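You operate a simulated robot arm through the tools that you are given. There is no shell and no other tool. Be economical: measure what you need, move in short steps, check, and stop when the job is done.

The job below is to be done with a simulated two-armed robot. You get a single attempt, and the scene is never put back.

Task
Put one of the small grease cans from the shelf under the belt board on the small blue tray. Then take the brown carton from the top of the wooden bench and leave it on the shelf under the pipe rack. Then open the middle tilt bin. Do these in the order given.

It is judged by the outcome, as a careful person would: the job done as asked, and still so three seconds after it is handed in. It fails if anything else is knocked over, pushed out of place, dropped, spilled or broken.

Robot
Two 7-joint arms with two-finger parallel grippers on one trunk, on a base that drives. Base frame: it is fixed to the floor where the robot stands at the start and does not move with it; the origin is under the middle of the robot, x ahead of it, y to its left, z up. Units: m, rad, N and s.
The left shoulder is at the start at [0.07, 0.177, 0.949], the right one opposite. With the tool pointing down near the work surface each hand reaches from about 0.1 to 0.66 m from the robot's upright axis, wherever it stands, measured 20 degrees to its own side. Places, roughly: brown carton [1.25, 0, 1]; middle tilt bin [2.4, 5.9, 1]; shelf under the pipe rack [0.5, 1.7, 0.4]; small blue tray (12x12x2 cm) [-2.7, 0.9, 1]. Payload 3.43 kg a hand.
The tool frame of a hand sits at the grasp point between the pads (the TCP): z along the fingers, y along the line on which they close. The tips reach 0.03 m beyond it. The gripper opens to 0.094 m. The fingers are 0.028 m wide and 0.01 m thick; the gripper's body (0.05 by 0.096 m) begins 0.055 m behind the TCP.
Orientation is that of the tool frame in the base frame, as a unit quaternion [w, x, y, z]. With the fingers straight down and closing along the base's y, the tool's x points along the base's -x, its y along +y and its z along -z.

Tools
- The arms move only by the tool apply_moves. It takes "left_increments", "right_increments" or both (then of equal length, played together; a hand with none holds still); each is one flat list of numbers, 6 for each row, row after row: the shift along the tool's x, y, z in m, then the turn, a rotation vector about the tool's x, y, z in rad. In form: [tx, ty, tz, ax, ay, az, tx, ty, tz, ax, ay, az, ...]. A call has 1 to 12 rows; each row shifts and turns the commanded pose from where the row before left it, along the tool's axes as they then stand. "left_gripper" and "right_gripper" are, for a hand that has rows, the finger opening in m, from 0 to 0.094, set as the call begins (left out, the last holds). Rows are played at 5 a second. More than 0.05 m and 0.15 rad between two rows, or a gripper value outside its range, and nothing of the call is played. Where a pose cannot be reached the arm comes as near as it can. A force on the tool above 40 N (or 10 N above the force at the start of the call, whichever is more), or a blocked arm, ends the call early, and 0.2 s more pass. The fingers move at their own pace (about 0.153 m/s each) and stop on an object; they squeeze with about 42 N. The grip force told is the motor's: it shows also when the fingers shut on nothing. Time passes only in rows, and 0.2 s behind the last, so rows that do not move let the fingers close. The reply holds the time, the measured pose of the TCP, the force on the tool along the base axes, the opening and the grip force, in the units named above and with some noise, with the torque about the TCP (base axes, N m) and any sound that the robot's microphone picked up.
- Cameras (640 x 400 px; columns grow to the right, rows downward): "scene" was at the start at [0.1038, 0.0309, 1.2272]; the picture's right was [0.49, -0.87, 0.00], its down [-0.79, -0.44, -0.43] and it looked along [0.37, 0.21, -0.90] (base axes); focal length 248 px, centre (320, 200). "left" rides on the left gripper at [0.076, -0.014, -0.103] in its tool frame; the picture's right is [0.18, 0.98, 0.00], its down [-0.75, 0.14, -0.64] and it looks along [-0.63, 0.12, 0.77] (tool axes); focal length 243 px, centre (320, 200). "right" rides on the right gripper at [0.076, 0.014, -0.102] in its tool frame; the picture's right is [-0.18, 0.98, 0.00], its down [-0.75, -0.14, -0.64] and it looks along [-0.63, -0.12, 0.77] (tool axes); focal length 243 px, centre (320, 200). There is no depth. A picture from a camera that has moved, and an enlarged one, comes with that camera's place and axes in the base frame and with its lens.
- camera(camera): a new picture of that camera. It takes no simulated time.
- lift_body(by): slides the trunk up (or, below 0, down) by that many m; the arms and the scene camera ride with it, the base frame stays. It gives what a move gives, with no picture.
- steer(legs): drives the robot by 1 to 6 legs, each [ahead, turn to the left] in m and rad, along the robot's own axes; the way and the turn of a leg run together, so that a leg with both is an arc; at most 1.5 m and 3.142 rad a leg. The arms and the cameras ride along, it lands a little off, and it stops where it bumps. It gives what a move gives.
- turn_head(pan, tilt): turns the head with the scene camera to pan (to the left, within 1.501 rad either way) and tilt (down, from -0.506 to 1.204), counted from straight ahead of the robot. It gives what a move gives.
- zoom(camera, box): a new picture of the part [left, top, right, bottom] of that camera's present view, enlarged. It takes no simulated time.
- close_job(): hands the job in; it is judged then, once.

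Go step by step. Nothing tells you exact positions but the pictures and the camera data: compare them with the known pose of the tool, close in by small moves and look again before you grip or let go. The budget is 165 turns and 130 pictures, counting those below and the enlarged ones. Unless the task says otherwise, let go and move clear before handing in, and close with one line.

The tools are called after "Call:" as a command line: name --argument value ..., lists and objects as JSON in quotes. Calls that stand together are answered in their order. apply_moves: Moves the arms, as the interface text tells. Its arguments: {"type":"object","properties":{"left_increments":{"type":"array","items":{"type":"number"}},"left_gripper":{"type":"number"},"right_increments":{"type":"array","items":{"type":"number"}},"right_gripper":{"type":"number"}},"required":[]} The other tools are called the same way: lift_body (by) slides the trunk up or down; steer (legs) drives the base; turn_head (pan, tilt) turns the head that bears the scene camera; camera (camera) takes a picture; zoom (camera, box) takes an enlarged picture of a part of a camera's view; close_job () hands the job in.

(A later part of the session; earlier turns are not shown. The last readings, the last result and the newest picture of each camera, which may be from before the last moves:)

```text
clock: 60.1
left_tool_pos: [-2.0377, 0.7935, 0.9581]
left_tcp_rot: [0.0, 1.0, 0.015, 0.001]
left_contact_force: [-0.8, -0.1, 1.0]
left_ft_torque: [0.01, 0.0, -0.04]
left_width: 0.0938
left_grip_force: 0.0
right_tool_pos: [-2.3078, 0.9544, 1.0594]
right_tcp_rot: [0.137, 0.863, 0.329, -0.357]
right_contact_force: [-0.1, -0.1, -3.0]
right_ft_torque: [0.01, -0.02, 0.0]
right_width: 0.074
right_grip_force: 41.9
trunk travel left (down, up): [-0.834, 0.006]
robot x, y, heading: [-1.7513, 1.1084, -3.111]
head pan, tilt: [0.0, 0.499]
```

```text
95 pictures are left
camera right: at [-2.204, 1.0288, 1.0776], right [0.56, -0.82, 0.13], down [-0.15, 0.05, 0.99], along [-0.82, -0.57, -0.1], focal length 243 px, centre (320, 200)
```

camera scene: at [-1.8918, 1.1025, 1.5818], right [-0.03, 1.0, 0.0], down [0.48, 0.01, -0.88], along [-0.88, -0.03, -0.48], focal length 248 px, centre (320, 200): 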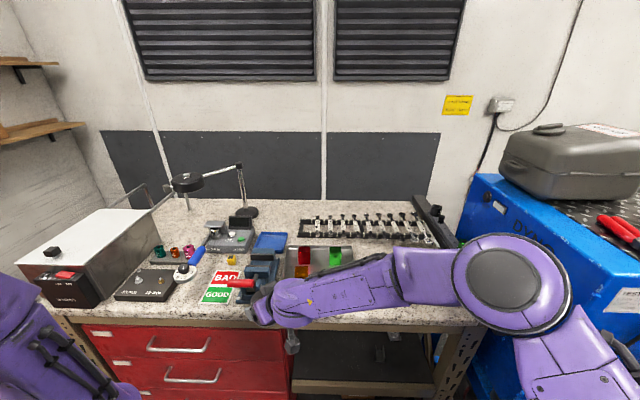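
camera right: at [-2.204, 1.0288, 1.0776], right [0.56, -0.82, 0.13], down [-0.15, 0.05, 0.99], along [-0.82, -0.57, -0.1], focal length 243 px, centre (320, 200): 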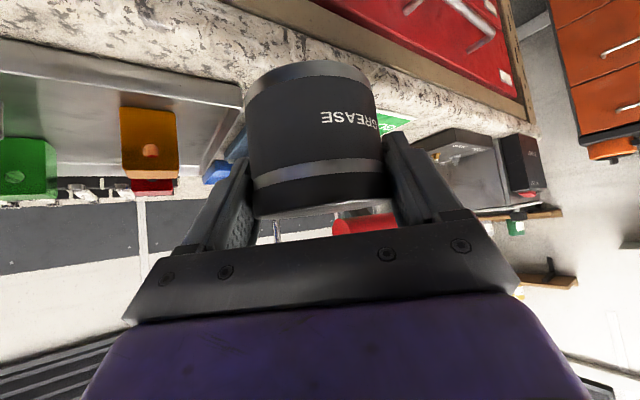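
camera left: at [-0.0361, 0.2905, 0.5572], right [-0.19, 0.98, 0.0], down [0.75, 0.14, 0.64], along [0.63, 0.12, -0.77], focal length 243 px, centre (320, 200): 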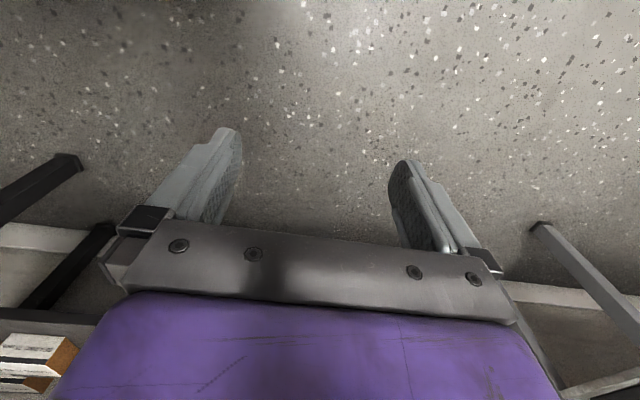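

Call:
apply_moves --right_increments '[0.0211, -0.0318, -0.0211, 0, 0, 0, 0.0211, -0.0318, -0.0211, 0, 0, 0, 0.0211, -0.0318, -0.0211, 0, 0, 0, 0.0211, -0.0318, -0.0211, 0, 0, 0, 0.0211, -0.0318, -0.0211, 0, 0, 0, 0.0211, -0.0318, -0.0211, 0, 0, 0, 0.0211, -0.0318, -0.0211, 0, 0, 0]'

Call:
camera --camera "scene"

Call:
camera --camera "right"

```text
clock: 61.7
left_tool_pos: [-2.0366, 0.7952, 0.9593]
left_tcp_rot: [0.0, 1.0, 0.014, -0.001]
left_contact_force: [0.5, 0.6, 0.6]
left_ft_torque: [0.0, 0.02, 0.01]
left_width: 0.0939
left_grip_force: 0.1
right_tool_pos: [-2.2963, 1.2629, 1.059]
right_tcp_rot: [0.138, 0.863, 0.33, -0.358]
right_contact_force: [0.1, 1.0, -2.3]
right_ft_torque: [-0.01, 0.01, 0.01]
right_width: 0.0742
right_grip_force: 42.2
trunk travel left (down, up): [-0.834, 0.006]
robot x, y, heading: [-1.7527, 1.1065, -3.115]
head pan, tilt: [0.0, 0.499]
```

```text
94 pictures are left
camera scene: at [-1.8906, 1.1058, 1.5819], right [-0.03, 1.0, 0.0], down [0.48, 0.01, -0.88], along [-0.88, -0.03, -0.48], focal length 248 px, centre (320, 200)
```

scene: 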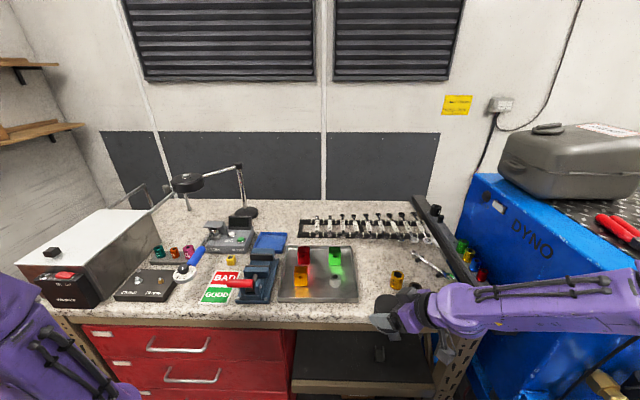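

```text
93 pictures are left
camera right: at [-2.1932, 1.337, 1.0775], right [0.56, -0.82, 0.13], down [-0.15, 0.06, 0.99], along [-0.82, -0.57, -0.09], focal length 243 px, centre (320, 200)
```

right: 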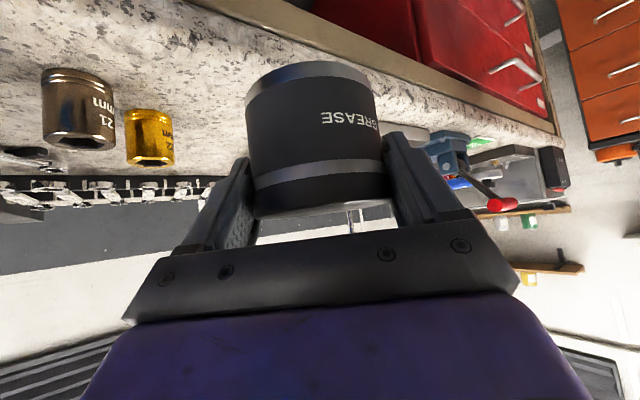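

Call:
steer --legs '[[0.097, 0]]'

Call:
apply_moves --right_increments '[0.0247, 0, 0.0247, 0, 0, 0, 0.0177, 0, 0.0177, 0, 0, 0]'

Call:
camera --camera "scene"

Call:
camera --camera "right"

```text
clock: 62.8
left_tool_pos: [-2.1293, 0.7915, 0.9607]
left_tcp_rot: [0.0, 1.0, 0.014, -0.001]
left_contact_force: [0.2, -0.4, -0.4]
left_ft_torque: [-0.01, 0.03, -0.01]
left_width: 0.094
left_grip_force: 0.1
right_tool_pos: [-2.3888, 1.2593, 1.0625]
right_tcp_rot: [0.135, 0.863, 0.328, -0.361]
right_contact_force: [0.3, -0.1, -1.6]
right_ft_torque: [0.05, 0.03, -0.01]
right_width: 0.0744
right_grip_force: 42.6
trunk travel left (down, up): [-0.834, 0.006]
robot x, y, heading: [-1.8462, 1.1031, -3.12]
head pan, tilt: [0.0, 0.499]
```

```text
clock: 63.4
left_tool_pos: [-2.1316, 0.7912, 0.9589]
left_tcp_rot: [0.0, 1.0, 0.015, 0.0]
left_contact_force: [0.0, -0.7, -0.8]
left_ft_torque: [-0.03, -0.01, 0.02]
left_width: 0.0941
left_grip_force: 0.0
right_tool_pos: [-2.3915, 1.2587, 0.9995]
right_tcp_rot: [0.136, 0.862, 0.329, -0.36]
right_contact_force: [3.4, 1.5, 6.9]
right_ft_torque: [0.06, -0.46, 0.09]
right_width: 0.0745
right_grip_force: 42.0
trunk travel left (down, up): [-0.834, 0.006]
robot x, y, heading: [-1.8471, 1.1031, -3.115]
head pan, tilt: [0.0, 0.499]
```

```text
92 pictures are left
camera scene: at [-1.9848, 1.1005, 1.5824], right [-0.03, 1.0, 0.0], down [0.48, 0.01, -0.88], along [-0.88, -0.02, -0.48], focal length 248 px, centre (320, 200)
```

scene: 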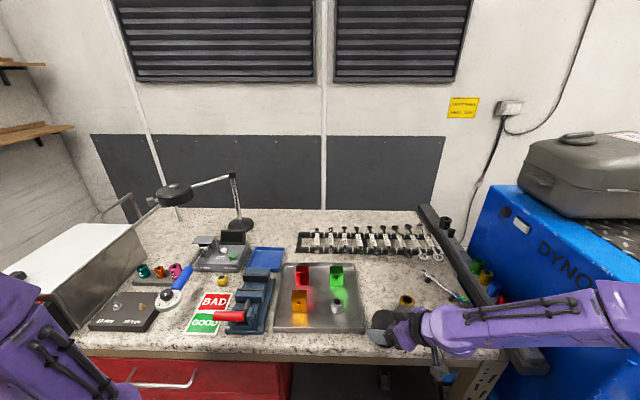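

```text
91 pictures are left
camera right: at [-2.2884, 1.3322, 1.0184], right [0.56, -0.82, 0.13], down [-0.15, 0.05, 0.99], along [-0.82, -0.57, -0.09], focal length 243 px, centre (320, 200)
```

right: 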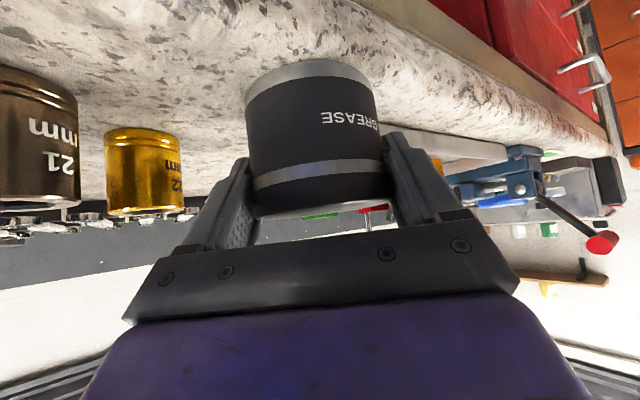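

The can touched down (bench z≈0.955). Let me zoom to make sure it's fully on the bench before opening.

Call:
zoom --camera "scene" --box '[320, 270, 480, 370]'

```text
4.00 times, centred on (400, 320) of scene
camera zoom: at [-1.9848, 1.1005, 1.5824], right [-0.03, 1.0, 0.0], down [0.48, 0.01, -0.88], along [-0.88, -0.02, -0.48], focal length 990 px, centre (0, -280)
```

zoom: 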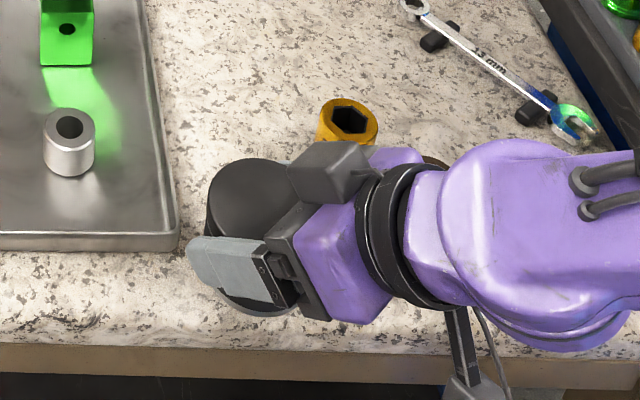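

Call:
apply_moves --right_increments '[-0.007, 0, -0.007, 0, 0, 0, -0.0079, -0.01, 0.0079, 0, 0, 0, 0, 0, 0, 0, 0, 0, 0.006, 0, 0.006, 0, 0, 0, 0, 0, 0, 0, 0, 0]'

```text
clock: 64.6
left_tool_pos: [-2.133, 0.7901, 0.9587]
left_tcp_rot: [0.0, 1.0, 0.014, 0.0]
left_contact_force: [0.4, -0.4, 0.1]
left_ft_torque: [-0.03, -0.01, -0.03]
left_width: 0.0941
left_grip_force: 0.0
right_tool_pos: [-2.4078, 1.2582, 1.0016]
right_tcp_rot: [0.137, 0.863, 0.329, -0.358]
right_contact_force: [0.1, 0.3, -1.8]
right_ft_torque: [0.05, -0.02, 0.02]
right_width: 0.0739
right_grip_force: 42.0
trunk travel left (down, up): [-0.834, 0.006]
robot x, y, heading: [-1.8483, 1.0985, -3.108]
head pan, tilt: [0.0, 0.499]
```

Just above the bench; lowering 2 mm and releasing gently.

Call:
apply_moves --right_increments '[0.0016, 0, 0.0016, 0, 0, 0, 0, 0, 0, 0, 0, 0]'

Call:
apply_moves --right_increments '[0, 0, 0, 0, 0, 0, 0, 0, 0, 0, 0, 0]' --right_gripper 0.09

Call:
camera --camera "right"

```text
clock: 65.2
left_tool_pos: [-2.1331, 0.7896, 0.9603]
left_tcp_rot: [0.0, 1.0, 0.015, 0.001]
left_contact_force: [0.6, 0.6, 0.1]
left_ft_torque: [-0.04, 0.0, -0.02]
left_width: 0.0943
left_grip_force: 0.0
right_tool_pos: [-2.4084, 1.2577, 0.9999]
right_tcp_rot: [0.136, 0.863, 0.329, -0.359]
right_contact_force: [-1.6, 2.1, 8.7]
right_ft_torque: [0.08, -0.26, 0.06]
right_width: 0.0741
right_grip_force: 41.6
trunk travel left (down, up): [-0.834, 0.006]
robot x, y, heading: [-1.8464, 1.1025, -3.112]
head pan, tilt: [0.0, 0.499]
```

```text
clock: 65.8
left_tool_pos: [-2.1317, 0.7905, 0.9592]
left_tcp_rot: [0.0, 1.0, 0.013, 0.0]
left_contact_force: [0.1, -0.8, -0.4]
left_ft_torque: [0.01, 0.04, -0.01]
left_width: 0.0942
left_grip_force: 0.1
right_tool_pos: [-2.4065, 1.2592, 0.9992]
right_tcp_rot: [0.136, 0.863, 0.329, -0.359]
right_contact_force: [0.1, 0.8, 0.3]
right_ft_torque: [-0.01, 0.0, -0.01]
right_width: 0.0899
right_grip_force: 0.1
trunk travel left (down, up): [-0.834, 0.006]
robot x, y, heading: [-1.8474, 1.1068, -3.111]
head pan, tilt: [0.0, 0.499]
```

```text
89 pictures are left
camera right: at [-2.3038, 1.3314, 1.0174], right [0.56, -0.82, 0.13], down [-0.15, 0.05, 0.99], along [-0.82, -0.57, -0.1], focal length 243 px, centre (320, 200)
```

right: 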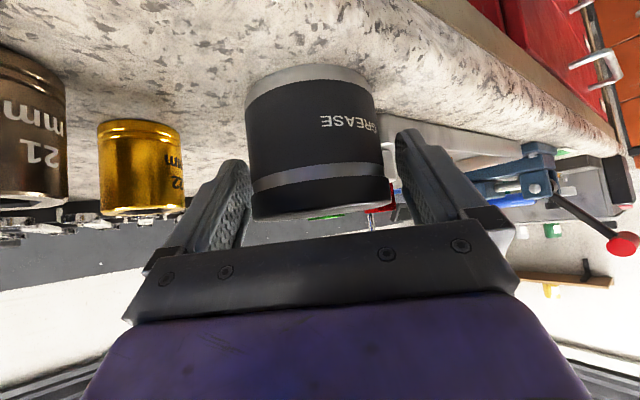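

Can stands on the bench. Retreat, turn the hand vertical, and move over the can.

Call:
apply_moves --right_increments '[0, 0, -0.035, 0, 0, 0, 0, 0, -0.035, 0, 0, 0, 0, 0, -0.035, 0, 0, 0, 0, 0, -0.035, 0, 0, 0, 0, 0, 0, 0, 0.131, 0, 0, 0, 0, 0, 0.131, 0, 0, 0, 0, 0, 0.131, 0, 0, 0, 0, 0, 0.131, 0, 0, 0, 0, 0, 0.131, 0, 0, 0, 0, 0, 0.131, 0, -0.0457, 0, 0, 0, 0, 0, -0.0457, 0, 0, 0, 0, 0]' --right_gripper 0.094

Call:
camera --camera "right"

Call:
camera --camera "scene"

```text
clock: 68.4
left_tool_pos: [-2.1348, 0.789, 0.9586]
left_tcp_rot: [-0.001, 1.0, 0.014, 0.001]
left_contact_force: [1.1, 0.3, -0.2]
left_ft_torque: [0.04, -0.02, -0.01]
left_width: 0.0941
left_grip_force: 0.0
right_tool_pos: [-2.4061, 1.2601, 1.0972]
right_tcp_rot: [-0.001, 0.935, 0.355, 0.002]
right_contact_force: [0.2, -0.1, 0.7]
right_ft_torque: [0.03, -0.01, 0.03]
right_width: 0.094
right_grip_force: 0.0
trunk travel left (down, up): [-0.834, 0.006]
robot x, y, heading: [-1.8477, 1.1027, -3.113]
head pan, tilt: [0.0, 0.499]
```

```text
88 pictures are left
camera right: at [-2.3402, 1.3005, 1.1998], right [0.52, -0.86, 0.0], down [-0.66, -0.4, 0.64], along [-0.55, -0.33, -0.77], focal length 243 px, centre (320, 200)
```

right: 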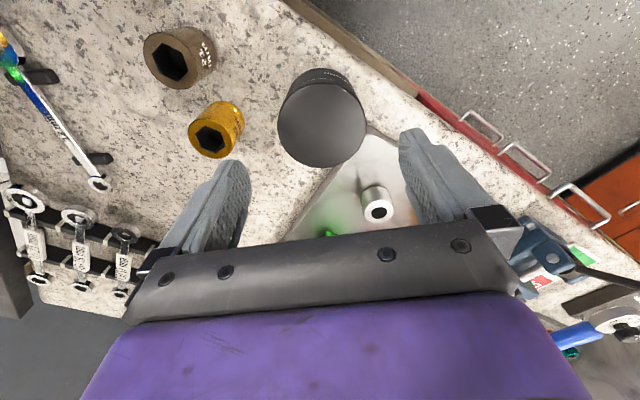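

```text
87 pictures are left
camera scene: at [-1.9902, 1.0976, 1.5815], right [-0.03, 1.0, 0.0], down [0.48, 0.01, -0.88], along [-0.88, -0.02, -0.48], focal length 248 px, centre (320, 200)
```

scene: 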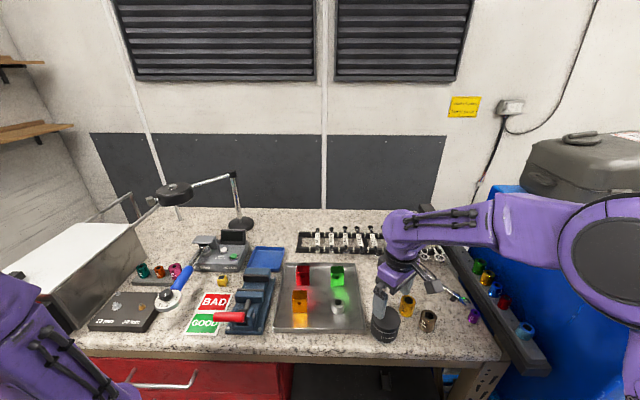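

Hand is directly above the can. Descend and grip from above.

Call:
apply_moves --right_increments '[0, 0, 0.03, 0, 0, 0, 0, 0, 0.03, 0, 0, 0, 0, 0, 0.03, 0, 0, 0, 0, 0, 0, 0, 0, 0]'

Call:
apply_moves --right_increments '[0, 0, 0, 0, 0, 0, 0, 0, 0, 0, 0, 0, 0, 0, 0, 0, 0, 0]' --right_gripper 0.05

Call:
apply_moves --right_increments '[0, 0, -0.03, 0, 0, 0, 0, 0, -0.03, 0, 0, 0, 0, 0, -0.03, 0, 0, 0, 0, 0, -0.03, 0, 0, 0, 0, 0, -0.03, 0, 0, 0]'

Call:
camera --camera "right"

```text
clock: 69.4
left_tool_pos: [-2.134, 0.7911, 0.9583]
left_tcp_rot: [0.0, 1.0, 0.014, 0.0]
left_contact_force: [-0.3, -0.6, 0.1]
left_ft_torque: [0.0, 0.01, -0.02]
left_width: 0.0939
left_grip_force: 0.0
right_tool_pos: [-2.4028, 1.2623, 1.0069]
right_tcp_rot: [-0.001, 0.935, 0.356, 0.0]
right_contact_force: [-0.3, 1.1, -1.0]
right_ft_torque: [-0.01, 0.01, 0.0]
right_width: 0.094
right_grip_force: 0.1
trunk travel left (down, up): [-0.834, 0.006]
robot x, y, heading: [-1.8469, 1.1046, -3.113]
head pan, tilt: [0.0, 0.499]
```

```text
clock: 70.2
left_tool_pos: [-2.1337, 0.7901, 0.9587]
left_tcp_rot: [0.001, 1.0, 0.014, 0.0]
left_contact_force: [0.3, 0.6, 0.4]
left_ft_torque: [-0.02, 0.0, -0.01]
left_width: 0.0938
left_grip_force: 0.1
right_tool_pos: [-2.403, 1.2624, 1.0073]
right_tcp_rot: [0.0, 0.934, 0.357, 0.0]
right_contact_force: [-0.4, -0.4, -0.1]
right_ft_torque: [-0.07, -0.03, -0.02]
right_width: 0.0747
right_grip_force: 42.4
trunk travel left (down, up): [-0.834, 0.006]
robot x, y, heading: [-1.8483, 1.1022, -3.112]
head pan, tilt: [0.0, 0.499]
```

```text
clock: 71.4
left_tool_pos: [-2.1333, 0.7896, 0.9593]
left_tcp_rot: [0.0, 1.0, 0.014, -0.001]
left_contact_force: [-0.1, -0.4, 0.0]
left_ft_torque: [-0.02, 0.05, 0.03]
left_width: 0.0938
left_grip_force: 0.2
right_tool_pos: [-2.4016, 1.2637, 1.158]
right_tcp_rot: [0.0, 0.935, 0.355, 0.0]
right_contact_force: [-0.8, 0.8, -1.7]
right_ft_torque: [0.03, -0.03, 0.0]
right_width: 0.0749
right_grip_force: 41.6
trunk travel left (down, up): [-0.834, 0.006]
robot x, y, heading: [-1.8486, 1.1044, -3.113]
head pan, tilt: [0.0, 0.499]
```

```text
86 pictures are left
camera right: at [-2.336, 1.3033, 1.2607], right [0.52, -0.86, 0.0], down [-0.66, -0.4, 0.64], along [-0.55, -0.33, -0.77], focal length 243 px, centre (320, 200)
```

right: 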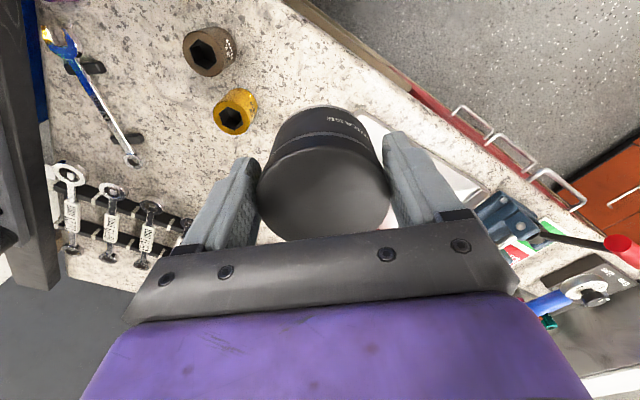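

Can is held vertically. I'll back off, shift sideways to face the tray, with the left hand raised out of the way.

Call:
apply_moves --left_increments '[0.03, 0, -0.03, 0, 0, 0, 0.03, 0, -0.03, 0, 0, 0, 0, 0, -0.04, 0, 0, 0, 0, 0, -0.04, 0, 0, 0]'

Call:
steer --legs '[[-0.35, 0], [0, 1.55], [0.37, 0], [0, -1.578], [0.28, 0]]'

Call:
camera --camera "scene"

```text
clock: 72.4
left_tool_pos: [-2.1476, 0.7713, 1.0781]
left_tcp_rot: [0.003, 1.0, 0.011, 0.002]
left_contact_force: [-0.6, 1.1, 0.3]
left_ft_torque: [-0.12, -0.03, 0.01]
left_width: 0.0941
left_grip_force: 0.1
left hand out of reach, approached as far as the arm can: row 1, 2, 3
right_tool_pos: [-2.403, 1.2697, 1.1573]
right_tcp_rot: [0.003, 0.934, 0.356, -0.001]
right_contact_force: [-0.1, 0.0, -2.8]
right_ft_torque: [-0.05, -0.01, -0.01]
right_width: 0.0748
right_grip_force: 41.9
trunk travel left (down, up): [-0.834, 0.006]
robot x, y, heading: [-1.8457, 1.1051, -3.114]
head pan, tilt: [0.0, 0.499]
```

```text
clock: 85.9
left_tool_pos: [-2.0788, 0.4183, 1.0772]
left_tcp_rot: [0.0, 1.0, 0.001, 0.0]
left_contact_force: [0.8, 0.8, 0.5]
left_ft_torque: [-0.03, 0.02, 0.02]
left_width: 0.094
left_grip_force: 0.0
right_tool_pos: [-2.3192, 0.9239, 1.1587]
right_tcp_rot: [0.0, 0.939, 0.343, -0.001]
right_contact_force: [0.6, -0.4, -2.9]
right_ft_torque: [0.06, -0.01, 0.04]
right_width: 0.0745
right_grip_force: 42.2
trunk travel left (down, up): [-0.834, 0.006]
robot x, y, heading: [-1.768, 0.7499, -3.137]
head pan, tilt: [0.0, 0.499]
```

```text
85 pictures are left
camera scene: at [-1.9086, 0.748, 1.582], right [0.0, 1.0, 0.0], down [0.48, 0.0, -0.88], along [-0.88, 0.0, -0.48], focal length 248 px, centre (320, 200)
```

scene: 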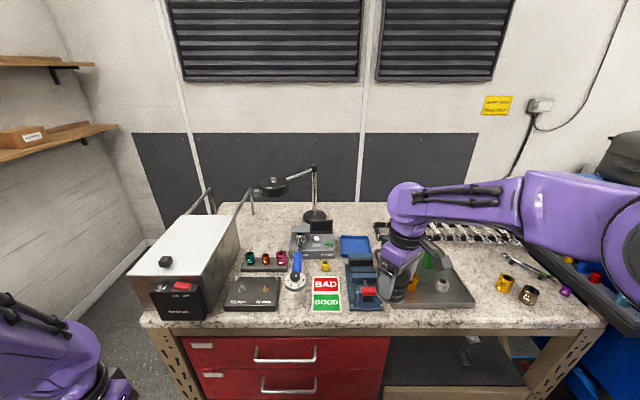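

Next I move the left hand inward/up away from the washer, and drive closer.

Call:
apply_moves --left_increments '[0, -0.045, -0.015, 0, 0, 0, 0, -0.045, -0.015, 0, 0, 0, 0, -0.045, -0.015, 0, 0, 0]'

Call:
steer --legs '[[0.24, 0]]'

Call:
camera --camera "scene"

Call:
camera --camera "right"

```text
clock: 86.7
left_tool_pos: [-2.0935, 0.5218, 1.0499]
left_tcp_rot: [-0.013, 1.0, 0.008, 0.002]
left_contact_force: [0.2, 0.4, -0.5]
left_ft_torque: [-0.01, -0.01, 0.02]
left_width: 0.0939
left_grip_force: 0.0
left hand out of reach, approached as far as the arm can: row 1, 2, 3
right_tool_pos: [-2.3209, 0.9232, 1.1563]
right_tcp_rot: [0.0, 0.939, 0.343, 0.0]
right_contact_force: [-0.6, -0.3, -2.8]
right_ft_torque: [0.01, -0.01, 0.0]
right_width: 0.0746
right_grip_force: 42.1
trunk travel left (down, up): [-0.834, 0.006]
robot x, y, heading: [-1.7715, 0.7469, -3.139]
head pan, tilt: [0.0, 0.499]
```

```text
clock: 88.5
left_tool_pos: [-2.3316, 0.5239, 1.0532]
left_tcp_rot: [-0.013, 1.0, 0.003, 0.0]
left_contact_force: [-0.7, 0.4, -0.7]
left_ft_torque: [0.0, -0.04, -0.01]
left_width: 0.0943
left_grip_force: 0.0
right_tool_pos: [-2.5599, 0.9203, 1.1577]
right_tcp_rot: [0.0, 0.939, 0.345, 0.0]
right_contact_force: [0.5, 0.4, -2.7]
right_ft_torque: [0.05, 0.0, -0.02]
right_width: 0.0744
right_grip_force: 42.2
trunk travel left (down, up): [-0.834, 0.006]
robot x, y, heading: [-2.008, 0.7483, -3.138]
head pan, tilt: [0.0, 0.499]
```

```text
84 pictures are left
camera scene: at [-2.1484, 0.7468, 1.582], right [0.0, 1.0, 0.0], down [0.48, 0.0, -0.88], along [-0.88, 0.0, -0.48], focal length 248 px, centre (320, 200)
```

scene: 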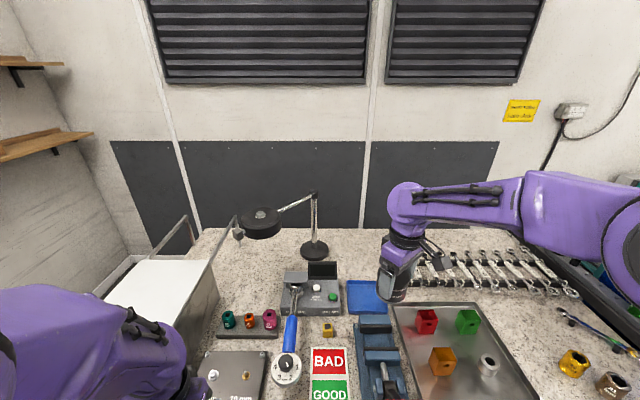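

```text
83 pictures are left
camera right: at [-2.493, 0.9589, 1.2609], right [0.5, -0.87, 0.0], down [-0.67, -0.38, 0.64], along [-0.56, -0.32, -0.77], focal length 243 px, centre (320, 200)
```

right: 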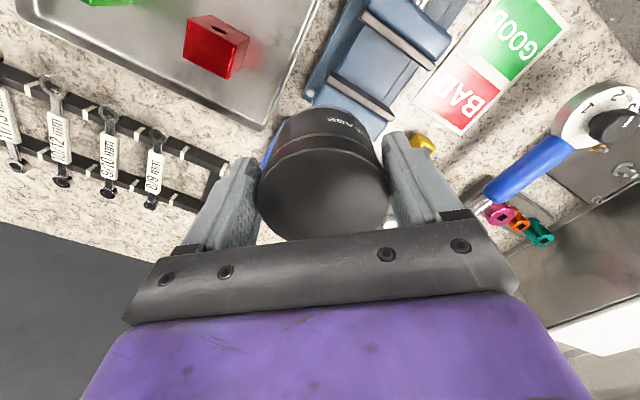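

Call:
zoom --camera "scene" --box '[310, 240, 438, 320]'

```text
5.00 times, centred on (374, 280) of scene
camera zoom: at [-2.1484, 0.7468, 1.582], right [0.0, 1.0, 0.0], down [0.48, 0.0, -0.88], along [-0.88, 0.0, -0.48], focal length 1238 px, centre (50, -200)
```

zoom: 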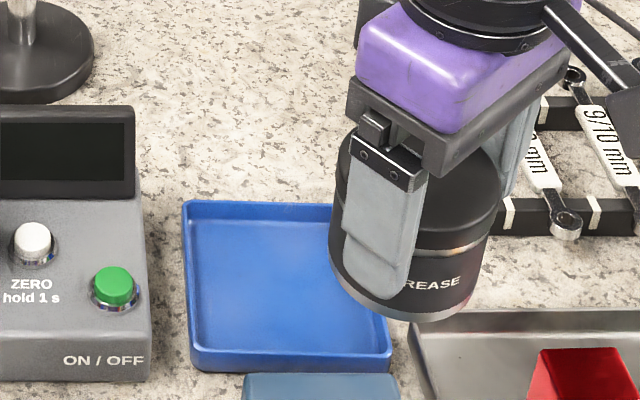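

Tray centre refined to (-2.670, 0.886). Extending over it.

Call:
apply_moves --right_increments '[-0.0353, -0.0151, 0, 0, 0, 0, -0.0353, -0.0151, 0, 0, 0, 0, -0.0353, -0.0151, 0, 0, 0, 0]'

Call:
camera --camera "right"

Call:
zoom --camera "scene" --box '[310, 240, 438, 320]'

```text
clock: 89.2
left_tool_pos: [-2.3353, 0.5236, 1.0517]
left_tcp_rot: [-0.016, 1.0, 0.005, 0.002]
left_contact_force: [-0.6, -0.5, 0.2]
left_ft_torque: [0.0, -0.01, -0.01]
left_width: 0.0939
left_grip_force: 0.1
right_tool_pos: [-2.674, 0.8872, 1.1543]
right_tcp_rot: [0.001, 0.939, 0.345, 0.002]
right_contact_force: [-0.7, 0.5, -2.3]
right_ft_torque: [0.01, -0.05, -0.01]
right_width: 0.0745
right_grip_force: 41.9
trunk travel left (down, up): [-0.834, 0.006]
robot x, y, heading: [-2.0099, 0.7475, -3.141]
head pan, tilt: [0.0, 0.499]
```

```text
81 pictures are left
camera right: at [-2.607, 0.9248, 1.258], right [0.5, -0.87, 0.0], down [-0.67, -0.38, 0.64], along [-0.55, -0.32, -0.77], focal length 243 px, centre (320, 200)
```

right: 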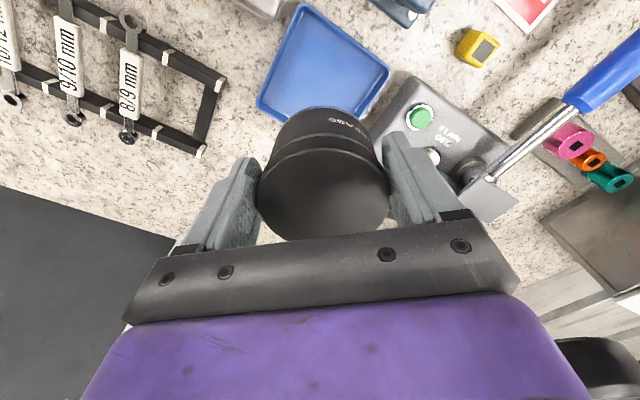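

```text
5.00 times, centred on (374, 280) of scene
camera zoom: at [-2.1543, 0.7466, 1.5814], right [0.0, 1.0, 0.0], down [0.48, 0.0, -0.88], along [-0.88, 0.0, -0.48], focal length 1238 px, centre (50, -200)
```

zoom: 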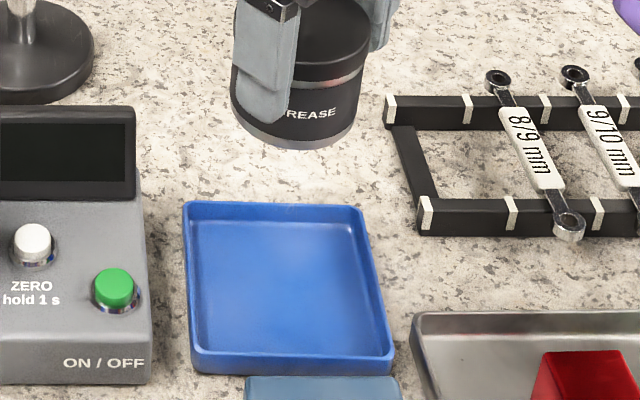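

Aligned over the tray centre. Lowering to just above it.

Call:
apply_moves --right_increments '[0, 0, 0.03, 0, 0, 0, 0, 0, 0.03, 0, 0, 0, 0, 0, 0.03, 0, 0, 0, 0, 0, 0.025, 0, 0, 0, 0, 0, 0, 0, 0, 0]'

Call:
camera --camera "right"

Call:
zoom --camera "scene" --box '[310, 240, 438, 320]'

```text
clock: 90.5
left_tool_pos: [-2.3329, 0.5248, 1.0524]
left_tcp_rot: [-0.016, 1.0, 0.004, 0.0]
left_contact_force: [-0.1, 0.2, -0.3]
left_ft_torque: [-0.02, 0.03, 0.01]
left_width: 0.094
left_grip_force: 0.0
right_tool_pos: [-2.6716, 0.8858, 1.0409]
right_tcp_rot: [0.0, 0.939, 0.345, 0.0]
right_contact_force: [-0.6, 1.0, -2.4]
right_ft_torque: [0.03, -0.01, 0.02]
right_width: 0.0747
right_grip_force: 42.2
trunk travel left (down, up): [-0.834, 0.006]
robot x, y, heading: [-2.0098, 0.7434, -3.14]
head pan, tilt: [0.0, 0.499]
```

```text
79 pictures are left
camera right: at [-2.6044, 0.9246, 1.1444], right [0.5, -0.87, 0.0], down [-0.67, -0.38, 0.64], along [-0.56, -0.32, -0.77], focal length 243 px, centre (320, 200)
```

right: 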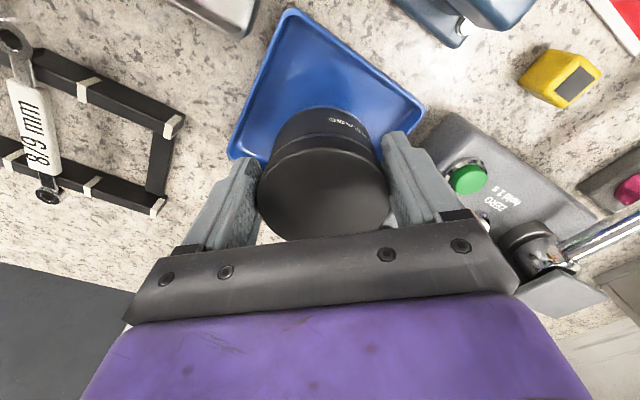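

```text
5.00 times, centred on (374, 280) of scene
camera zoom: at [-2.1509, 0.7468, 1.5818], right [0.0, 1.0, 0.0], down [0.48, 0.0, -0.88], along [-0.88, 0.0, -0.48], focal length 1238 px, centre (50, -200)
```

zoom: 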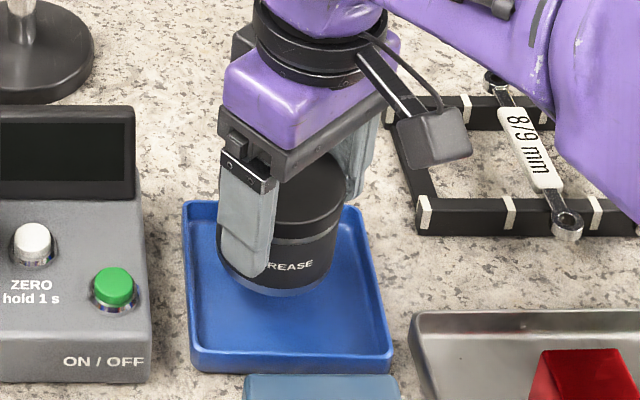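

Call:
apply_moves --right_increments '[0, 0.002, 0.022, 0, 0, 0, 0, 0, 0.003, 0, 0, 0, 0, 0, 0, 0, 0, 0]'

```text
clock: 91.2
left_tool_pos: [-2.3325, 0.524, 1.0526]
left_tcp_rot: [-0.016, 1.0, 0.004, 0.0]
left_contact_force: [0.9, -0.7, 0.0]
left_ft_torque: [-0.04, 0.01, 0.02]
left_width: 0.0939
left_grip_force: 0.0
right_tool_pos: [-2.6689, 0.8852, 1.0169]
right_tcp_rot: [0.0, 0.939, 0.344, 0.0]
right_contact_force: [-1.0, 1.2, -3.3]
right_ft_torque: [0.05, -0.02, -0.03]
right_width: 0.0746
right_grip_force: 42.0
trunk travel left (down, up): [-0.834, 0.006]
robot x, y, heading: [-2.0078, 0.7441, -3.138]
head pan, tilt: [0.0, 0.499]
```

Call:
apply_moves --right_increments '[0, 0, 0.003, 0, 0, 0, 0, 0, 0, 0, 0, 0]'

Call:
apply_moves --right_increments '[0, 0, 0.003, 0, 0, 0, 0, 0, 0, 0, 0, 0]'

```text
clock: 91.8
left_tool_pos: [-2.3333, 0.5242, 1.0524]
left_tcp_rot: [-0.016, 1.0, 0.004, 0.001]
left_contact_force: [-0.5, -0.2, -0.1]
left_ft_torque: [-0.01, -0.01, 0.0]
left_width: 0.094
left_grip_force: 0.1
right_tool_pos: [-2.6707, 0.8856, 1.0133]
right_tcp_rot: [0.0, 0.939, 0.344, 0.0]
right_contact_force: [-0.4, 0.3, -2.6]
right_ft_torque: [-0.01, -0.07, 0.02]
right_width: 0.0745
right_grip_force: 41.6
trunk travel left (down, up): [-0.834, 0.006]
robot x, y, heading: [-2.0113, 0.7447, -3.134]
head pan, tilt: [0.0, 0.499]
```

```text
clock: 92.5
left_tool_pos: [-2.3323, 0.5237, 1.0532]
left_tcp_rot: [-0.016, 1.0, 0.004, 0.001]
left_contact_force: [-0.4, -0.1, -0.2]
left_ft_torque: [0.03, -0.01, -0.04]
left_width: 0.0943
left_grip_force: 0.0
right_tool_pos: [-2.6702, 0.8849, 1.0126]
right_tcp_rot: [0.0, 0.938, 0.345, -0.001]
right_contact_force: [-1.4, -0.6, 3.7]
right_ft_torque: [0.16, 0.07, 0.02]
right_width: 0.0747
right_grip_force: 41.7
trunk travel left (down, up): [-0.834, 0.006]
robot x, y, heading: [-2.0098, 0.7479, -3.139]
head pan, tilt: [0.0, 0.499]
```

Contact made on the tray floor. Open and rise.

Call:
apply_moves --right_increments '[0, 0, 0, 0, 0, 0, 0, 0, 0, 0, 0, 0]' --right_gripper 0.09

Call:
apply_moves --right_increments '[0, 0, -0.02, 0, 0, 0, 0, 0, -0.03, 0, 0, 0, 0, 0, -0.04, 0, 0, 0, 0, 0, -0.04, 0, 0, 0]'

Call:
zoom --camera "scene" --box '[278, 220, 438, 320]'

```text
clock: 93.0
left_tool_pos: [-2.3316, 0.523, 1.0525]
left_tcp_rot: [-0.016, 1.0, 0.005, 0.001]
left_contact_force: [0.5, 0.9, 0.4]
left_ft_torque: [-0.02, 0.0, -0.01]
left_width: 0.094
left_grip_force: 0.1
right_tool_pos: [-2.669, 0.885, 1.0121]
right_tcp_rot: [0.0, 0.939, 0.344, 0.0]
right_contact_force: [1.2, 0.4, 0.0]
right_ft_torque: [-0.03, -0.02, -0.04]
right_width: 0.0903
right_grip_force: 0.1
trunk travel left (down, up): [-0.834, 0.006]
robot x, y, heading: [-2.0111, 0.75, -3.138]
head pan, tilt: [0.0, 0.499]
```

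```text
clock: 94.0
left_tool_pos: [-2.3309, 0.5235, 1.052]
left_tcp_rot: [-0.017, 1.0, 0.005, 0.001]
left_contact_force: [-0.1, 0.5, -0.7]
left_ft_torque: [-0.01, 0.02, 0.02]
left_width: 0.0942
left_grip_force: 0.1
right_tool_pos: [-2.6684, 0.8832, 1.1418]
right_tcp_rot: [0.0, 0.938, 0.345, 0.0]
right_contact_force: [-0.7, -0.2, 0.5]
right_ft_torque: [-0.02, 0.01, -0.03]
right_width: 0.09
right_grip_force: 0.1
trunk travel left (down, up): [-0.834, 0.006]
robot x, y, heading: [-2.0086, 0.7465, -3.138]
head pan, tilt: [0.0, 0.499]
```

```text
4.00 times, centred on (358, 270) of scene
camera zoom: at [-2.1492, 0.7465, 1.5819], right [0.0, 1.0, 0.0], down [0.48, 0.0, -0.88], along [-0.88, 0.0, -0.48], focal length 990 px, centre (168, -80)
```

zoom: 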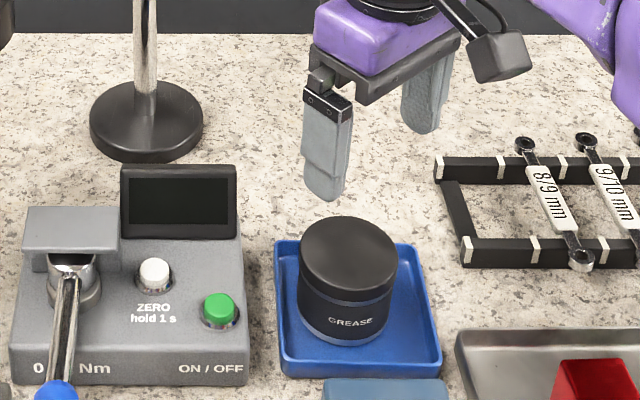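

The can stands on the blue tray. Now back off, tuck the right hand, and look for the way to the wooden bench.

Call:
steer --legs '[[-0.6, 0]]'

Call:
apply_moves --right_increments '[0.0327, 0.0278, 0, 0, 0, 0, 0.0327, 0.0278, 0, 0, 0, 0, 0.0327, 0.0278, 0, 0, 0, 0, 0.0327, 0.0278, 0, 0, 0, 0, 0.0327, 0.0278, 0, 0, 0, 0, 0.0327, 0.0278, 0, 0, 0, 0, 0, 0, 0, 0, 0, 0.14, 0, 0, 0, 0, 0, 0.14, 0, 0, 0, 0, 0, 0.14, 0, 0, 0, 0, 0, 0.14, 0, 0, 0, 0, 0, 0.14]'

Call:
steer --legs '[[0, -1.57]]'

Call:
turn_head --pan -0.3 --tilt 0.3

Call:
camera --camera "scene"

```text
clock: 97.5
left_tool_pos: [-1.7303, 0.5267, 1.0522]
left_tcp_rot: [-0.016, 1.0, 0.008, 0.002]
left_contact_force: [-0.2, -1.4, -0.4]
left_ft_torque: [0.0, -0.01, -0.04]
left_width: 0.0941
left_grip_force: 0.0
right_tool_pos: [-2.0716, 0.8836, 1.1404]
right_tcp_rot: [0.001, 0.937, 0.348, 0.0]
right_contact_force: [0.0, 0.8, 0.4]
right_ft_torque: [-0.01, -0.02, -0.02]
right_width: 0.0899
right_grip_force: 0.1
trunk travel left (down, up): [-0.834, 0.006]
robot x, y, heading: [-1.41, 0.7516, -3.13]
head pan, tilt: [0.0, 0.499]
```

```text
clock: 99.8
left_tool_pos: [-1.7297, 0.5272, 1.0521]
left_tcp_rot: [-0.017, 1.0, 0.008, 0.001]
left_contact_force: [-0.2, 0.2, 0.1]
left_ft_torque: [0.0, -0.03, 0.01]
left_width: 0.094
left_grip_force: 0.0
right_tool_pos: [-1.8128, 0.8857, 1.1411]
right_tcp_rot: [0.0, 1.0, 0.005, 0.0]
right_contact_force: [0.1, 0.7, -0.5]
right_ft_torque: [-0.03, 0.03, -0.04]
right_width: 0.09
right_grip_force: 0.1
trunk travel left (down, up): [-0.834, 0.006]
robot x, y, heading: [-1.4049, 0.751, -3.128]
head pan, tilt: [0.0, 0.499]
```

```text
clock: 103.8
left_tool_pos: [-1.6533, 1.0583, 1.0517]
left_tcp_rot: [-0.011, 0.736, -0.677, 0.011]
left_contact_force: [-0.1, -0.1, 0.5]
left_ft_torque: [0.01, 0.02, 0.0]
left_width: 0.094
left_grip_force: 0.1
right_tool_pos: [-1.2978, 1.162, 1.1398]
right_tcp_rot: [0.0, 0.734, -0.679, 0.0]
right_contact_force: [0.2, 0.3, -0.3]
right_ft_torque: [0.03, 0.0, -0.03]
right_width: 0.09
right_grip_force: 0.1
trunk travel left (down, up): [-0.834, 0.006]
robot x, y, heading: [-1.4099, 0.7535, 1.647]
head pan, tilt: [0.0, 0.499]
stopped in leg 1: the robot was blocked; the commanded pose is now the measured one
```

```text
clock: 104.5
left_tool_pos: [-1.6537, 1.0583, 1.0516]
left_tcp_rot: [-0.012, 0.737, -0.676, 0.011]
left_contact_force: [0.8, 0.1, 0.3]
left_ft_torque: [0.02, 0.01, 0.02]
left_width: 0.0938
left_grip_force: 0.1
right_tool_pos: [-1.3002, 1.1629, 1.1423]
right_tcp_rot: [0.0, 0.733, -0.68, 0.0]
right_contact_force: [-1.3, -0.4, -0.2]
right_ft_torque: [0.04, 0.01, -0.03]
right_width: 0.09
right_grip_force: 0.0
trunk travel left (down, up): [-0.834, 0.006]
robot x, y, heading: [-1.4102, 0.7534, 1.646]
head pan, tilt: [-0.3, 0.3]
```

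```text
76 pictures are left
camera scene: at [-1.3911, 0.8932, 1.6002], right [0.98, -0.22, 0.0], down [-0.07, -0.29, -0.96], along [0.21, 0.93, -0.3], focal length 248 px, centre (320, 200)
```

scene: 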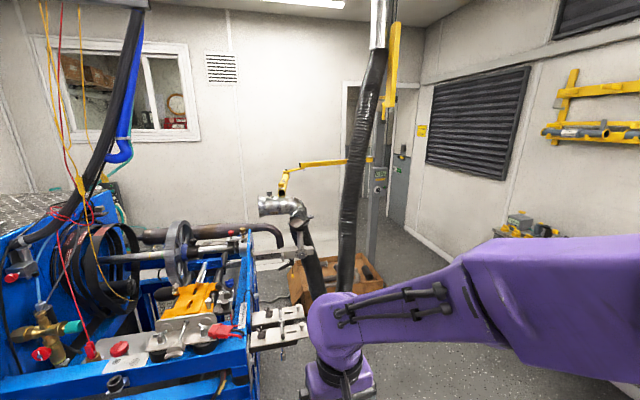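

The turn was blocked near its end; I check what touches.

Call:
turn_head --pan 0.6 --tilt 0.7

Call:
camera --camera "scene"

Call:
camera --camera "left"

Call:
camera --camera "right"

```text
clock: 105.8
left_tool_pos: [-1.6528, 1.0573, 1.0517]
left_tcp_rot: [-0.012, 0.736, -0.676, 0.011]
left_contact_force: [0.5, 0.0, 0.0]
left_ft_torque: [-0.01, -0.03, -0.02]
left_width: 0.0941
left_grip_force: 0.1
right_tool_pos: [-1.3, 1.1628, 1.141]
right_tcp_rot: [0.0, 0.734, -0.679, 0.0]
right_contact_force: [0.4, 0.2, 0.0]
right_ft_torque: [0.01, 0.02, 0.02]
right_width: 0.0899
right_grip_force: 0.0
trunk travel left (down, up): [-0.834, 0.006]
robot x, y, heading: [-1.4068, 0.7501, 1.648]
head pan, tilt: [0.6, 0.7]
```

```text
75 pictures are left
camera scene: at [-1.4646, 0.8685, 1.5641], right [0.78, 0.63, 0.0], down [0.4, -0.5, -0.77], along [-0.48, 0.6, -0.64], focal length 248 px, centre (320, 200)
```

scene: 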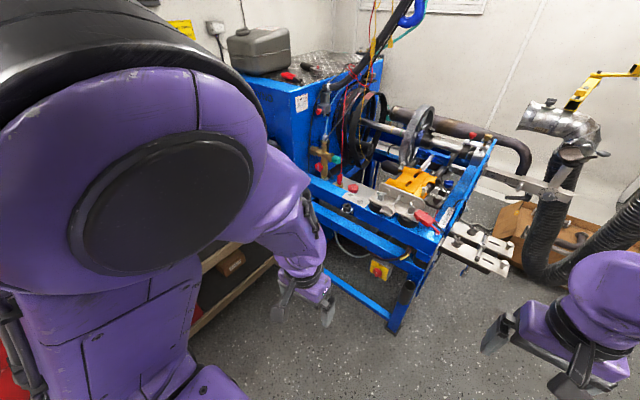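

```text
74 pictures are left
camera left: at [-1.6363, 0.9827, 1.1557], right [-0.96, -0.27, -0.03], down [-0.22, 0.74, 0.64], along [-0.15, 0.62, -0.77], focal length 243 px, centre (320, 200)
```

left: 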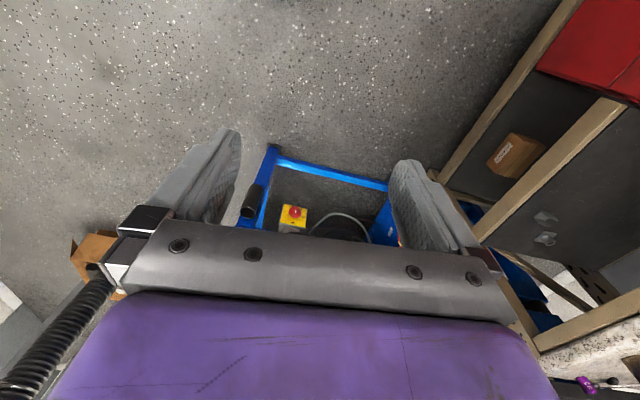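

```text
73 pictures are left
camera right: at [-1.3089, 1.0855, 1.2442], right [-0.99, 0.11, 0.0], down [0.08, 0.76, 0.64], along [0.07, 0.64, -0.77], focal length 243 px, centre (320, 200)
```

right: 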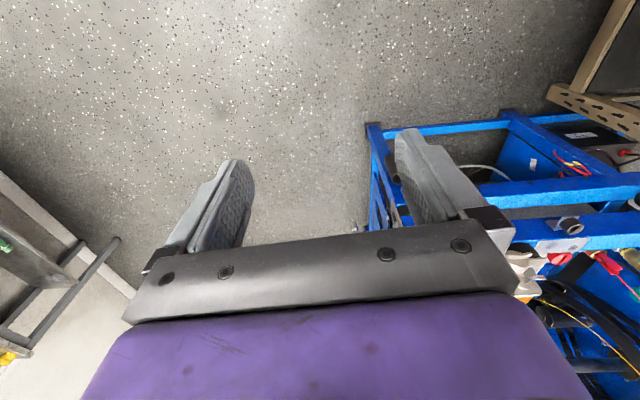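

Call:
turn_head --pan -1.1 --tilt 0.7

Call:
camera --camera "scene"

Call:
turn_head --pan 1.5 --tilt 0.6

Call:
camera --camera "scene"

```text
clock: 107.5
left_tool_pos: [-1.6529, 1.0563, 1.0526]
left_tcp_rot: [-0.012, 0.736, -0.677, 0.011]
left_contact_force: [0.6, -0.5, -0.6]
left_ft_torque: [-0.03, -0.03, 0.01]
left_width: 0.0939
left_grip_force: 0.1
right_tool_pos: [-1.3011, 1.1626, 1.141]
right_tcp_rot: [0.0, 0.734, -0.679, 0.0]
right_contact_force: [-0.4, 0.2, 0.6]
right_ft_torque: [-0.02, 0.01, 0.01]
right_width: 0.0896
right_grip_force: 0.0
trunk travel left (down, up): [-0.834, 0.006]
robot x, y, heading: [-1.4059, 0.7517, 1.643]
head pan, tilt: [-1.1, 0.7]
```

```text
72 pictures are left
camera scene: at [-1.3389, 0.8465, 1.5641], right [0.52, -0.85, 0.0], down [-0.55, -0.34, -0.76], along [0.65, 0.4, -0.64], focal length 248 px, centre (320, 200)
```

scene: 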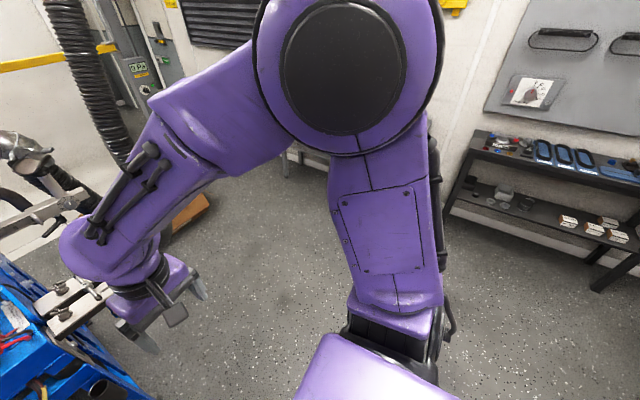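

```text
clock: 109.8
left_tool_pos: [-1.6528, 1.0579, 1.0519]
left_tcp_rot: [-0.012, 0.736, -0.677, 0.011]
left_contact_force: [0.4, 0.6, -0.6]
left_ft_torque: [0.01, 0.01, 0.0]
left_width: 0.0939
left_grip_force: 0.0
right_tool_pos: [-1.2998, 1.1637, 1.1423]
right_tcp_rot: [0.0, 0.734, -0.679, 0.001]
right_contact_force: [-0.4, 0.0, -0.9]
right_ft_torque: [-0.04, -0.04, -0.01]
right_width: 0.0899
right_grip_force: 0.1
trunk travel left (down, up): [-0.834, 0.006]
robot x, y, heading: [-1.4065, 0.754, 1.646]
head pan, tilt: [1.499, 0.6]
```

```text
71 pictures are left
camera scene: at [-1.4998, 0.8019, 1.5727], right [0.0, 1.0, 0.0], down [0.56, 0.0, -0.83], along [-0.83, 0.0, -0.56], focal length 248 px, centre (320, 200)
```

scene: 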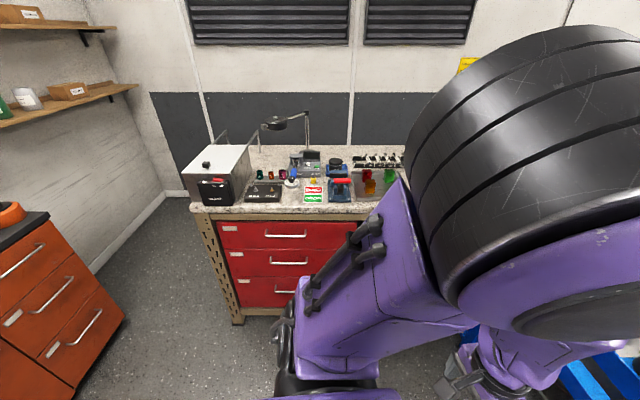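

No contact is visible; probably the flared arms. I'll tuck both hands back to the compact starting posture and lower the trunk somewhat, then look to the exit.

Call:
apply_moves --left_increments '[0.005, 0.02, 0.025, 0, 0, 0, 0.005, 0.02, 0.025, 0, 0, 0, 0.005, 0.02, 0.025, 0, 0, 0, 0.005, 0.02, 0.02, 0, 0, 0]' --right_increments '[0.025, 0.027, 0.02, 0, 0, 0, 0.025, 0.027, 0.02, 0, 0, 0, 0.025, 0.027, 0.02, 0, 0, 0, 0.02, 0.025, 0.02, 0, 0, 0]'

Call:
steer --legs '[[0, -0.6]]'

Call:
turn_head --pan 0.3 --tilt 0.4

Call:
camera --camera "scene"

```text
clock: 110.8
left_tool_pos: [-1.7319, 1.0316, 0.9502]
left_tcp_rot: [-0.013, 0.736, -0.677, 0.012]
left_contact_force: [-0.8, -1.0, -0.1]
left_ft_torque: [0.02, -0.02, 0.03]
left_width: 0.0941
left_grip_force: 0.0
right_tool_pos: [-1.4006, 1.0614, 1.0605]
right_tcp_rot: [-0.001, 0.733, -0.68, 0.002]
right_contact_force: [-0.6, 0.2, -0.5]
right_ft_torque: [-0.04, -0.02, 0.01]
right_width: 0.0901
right_grip_force: 0.0
trunk travel left (down, up): [-0.834, 0.006]
robot x, y, heading: [-1.4102, 0.7493, 1.643]
head pan, tilt: [1.499, 0.6]
```

```text
clock: 112.9
left_tool_pos: [-1.5108, 1.1631, 0.9519]
left_tcp_rot: [0.008, -0.5, 0.866, -0.014]
left_contact_force: [0.7, -0.7, 0.1]
left_ft_torque: [-0.02, 0.04, 0.04]
left_width: 0.094
left_grip_force: 0.0
right_tool_pos: [-1.2235, 0.9994, 1.0596]
right_tcp_rot: [0.0, -0.498, 0.867, 0.001]
right_contact_force: [-0.1, 0.6, 0.9]
right_ft_torque: [0.01, -0.01, -0.02]
right_width: 0.09
right_grip_force: 0.0
trunk travel left (down, up): [-0.834, 0.006]
robot x, y, heading: [-1.4103, 0.7471, 1.043]
head pan, tilt: [1.499, 0.6]
```

```text
clock: 114.3
left_tool_pos: [-1.5112, 1.1641, 0.9528]
left_tcp_rot: [0.009, -0.5, 0.866, -0.014]
left_contact_force: [-0.2, -0.3, -0.2]
left_ft_torque: [-0.06, 0.01, -0.01]
left_width: 0.0941
left_grip_force: 0.2
right_tool_pos: [-1.2237, 0.9992, 1.0608]
right_tcp_rot: [0.0, -0.498, 0.867, 0.0]
right_contact_force: [0.2, 0.1, 0.6]
right_ft_torque: [0.01, -0.02, 0.02]
right_width: 0.0899
right_grip_force: 0.1
trunk travel left (down, up): [-0.834, 0.006]
robot x, y, heading: [-1.4104, 0.7519, 1.042]
head pan, tilt: [0.3, 0.4]
```

```text
70 pictures are left
camera scene: at [-1.3612, 0.8857, 1.591], right [0.97, -0.23, 0.0], down [-0.09, -0.38, -0.92], along [0.21, 0.9, -0.39], focal length 248 px, centre (320, 200)
```

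scene: 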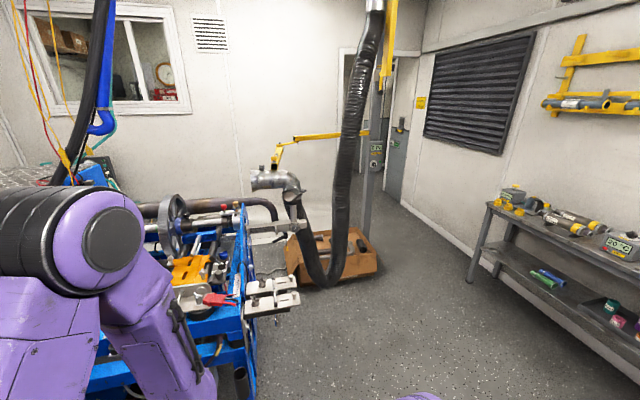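

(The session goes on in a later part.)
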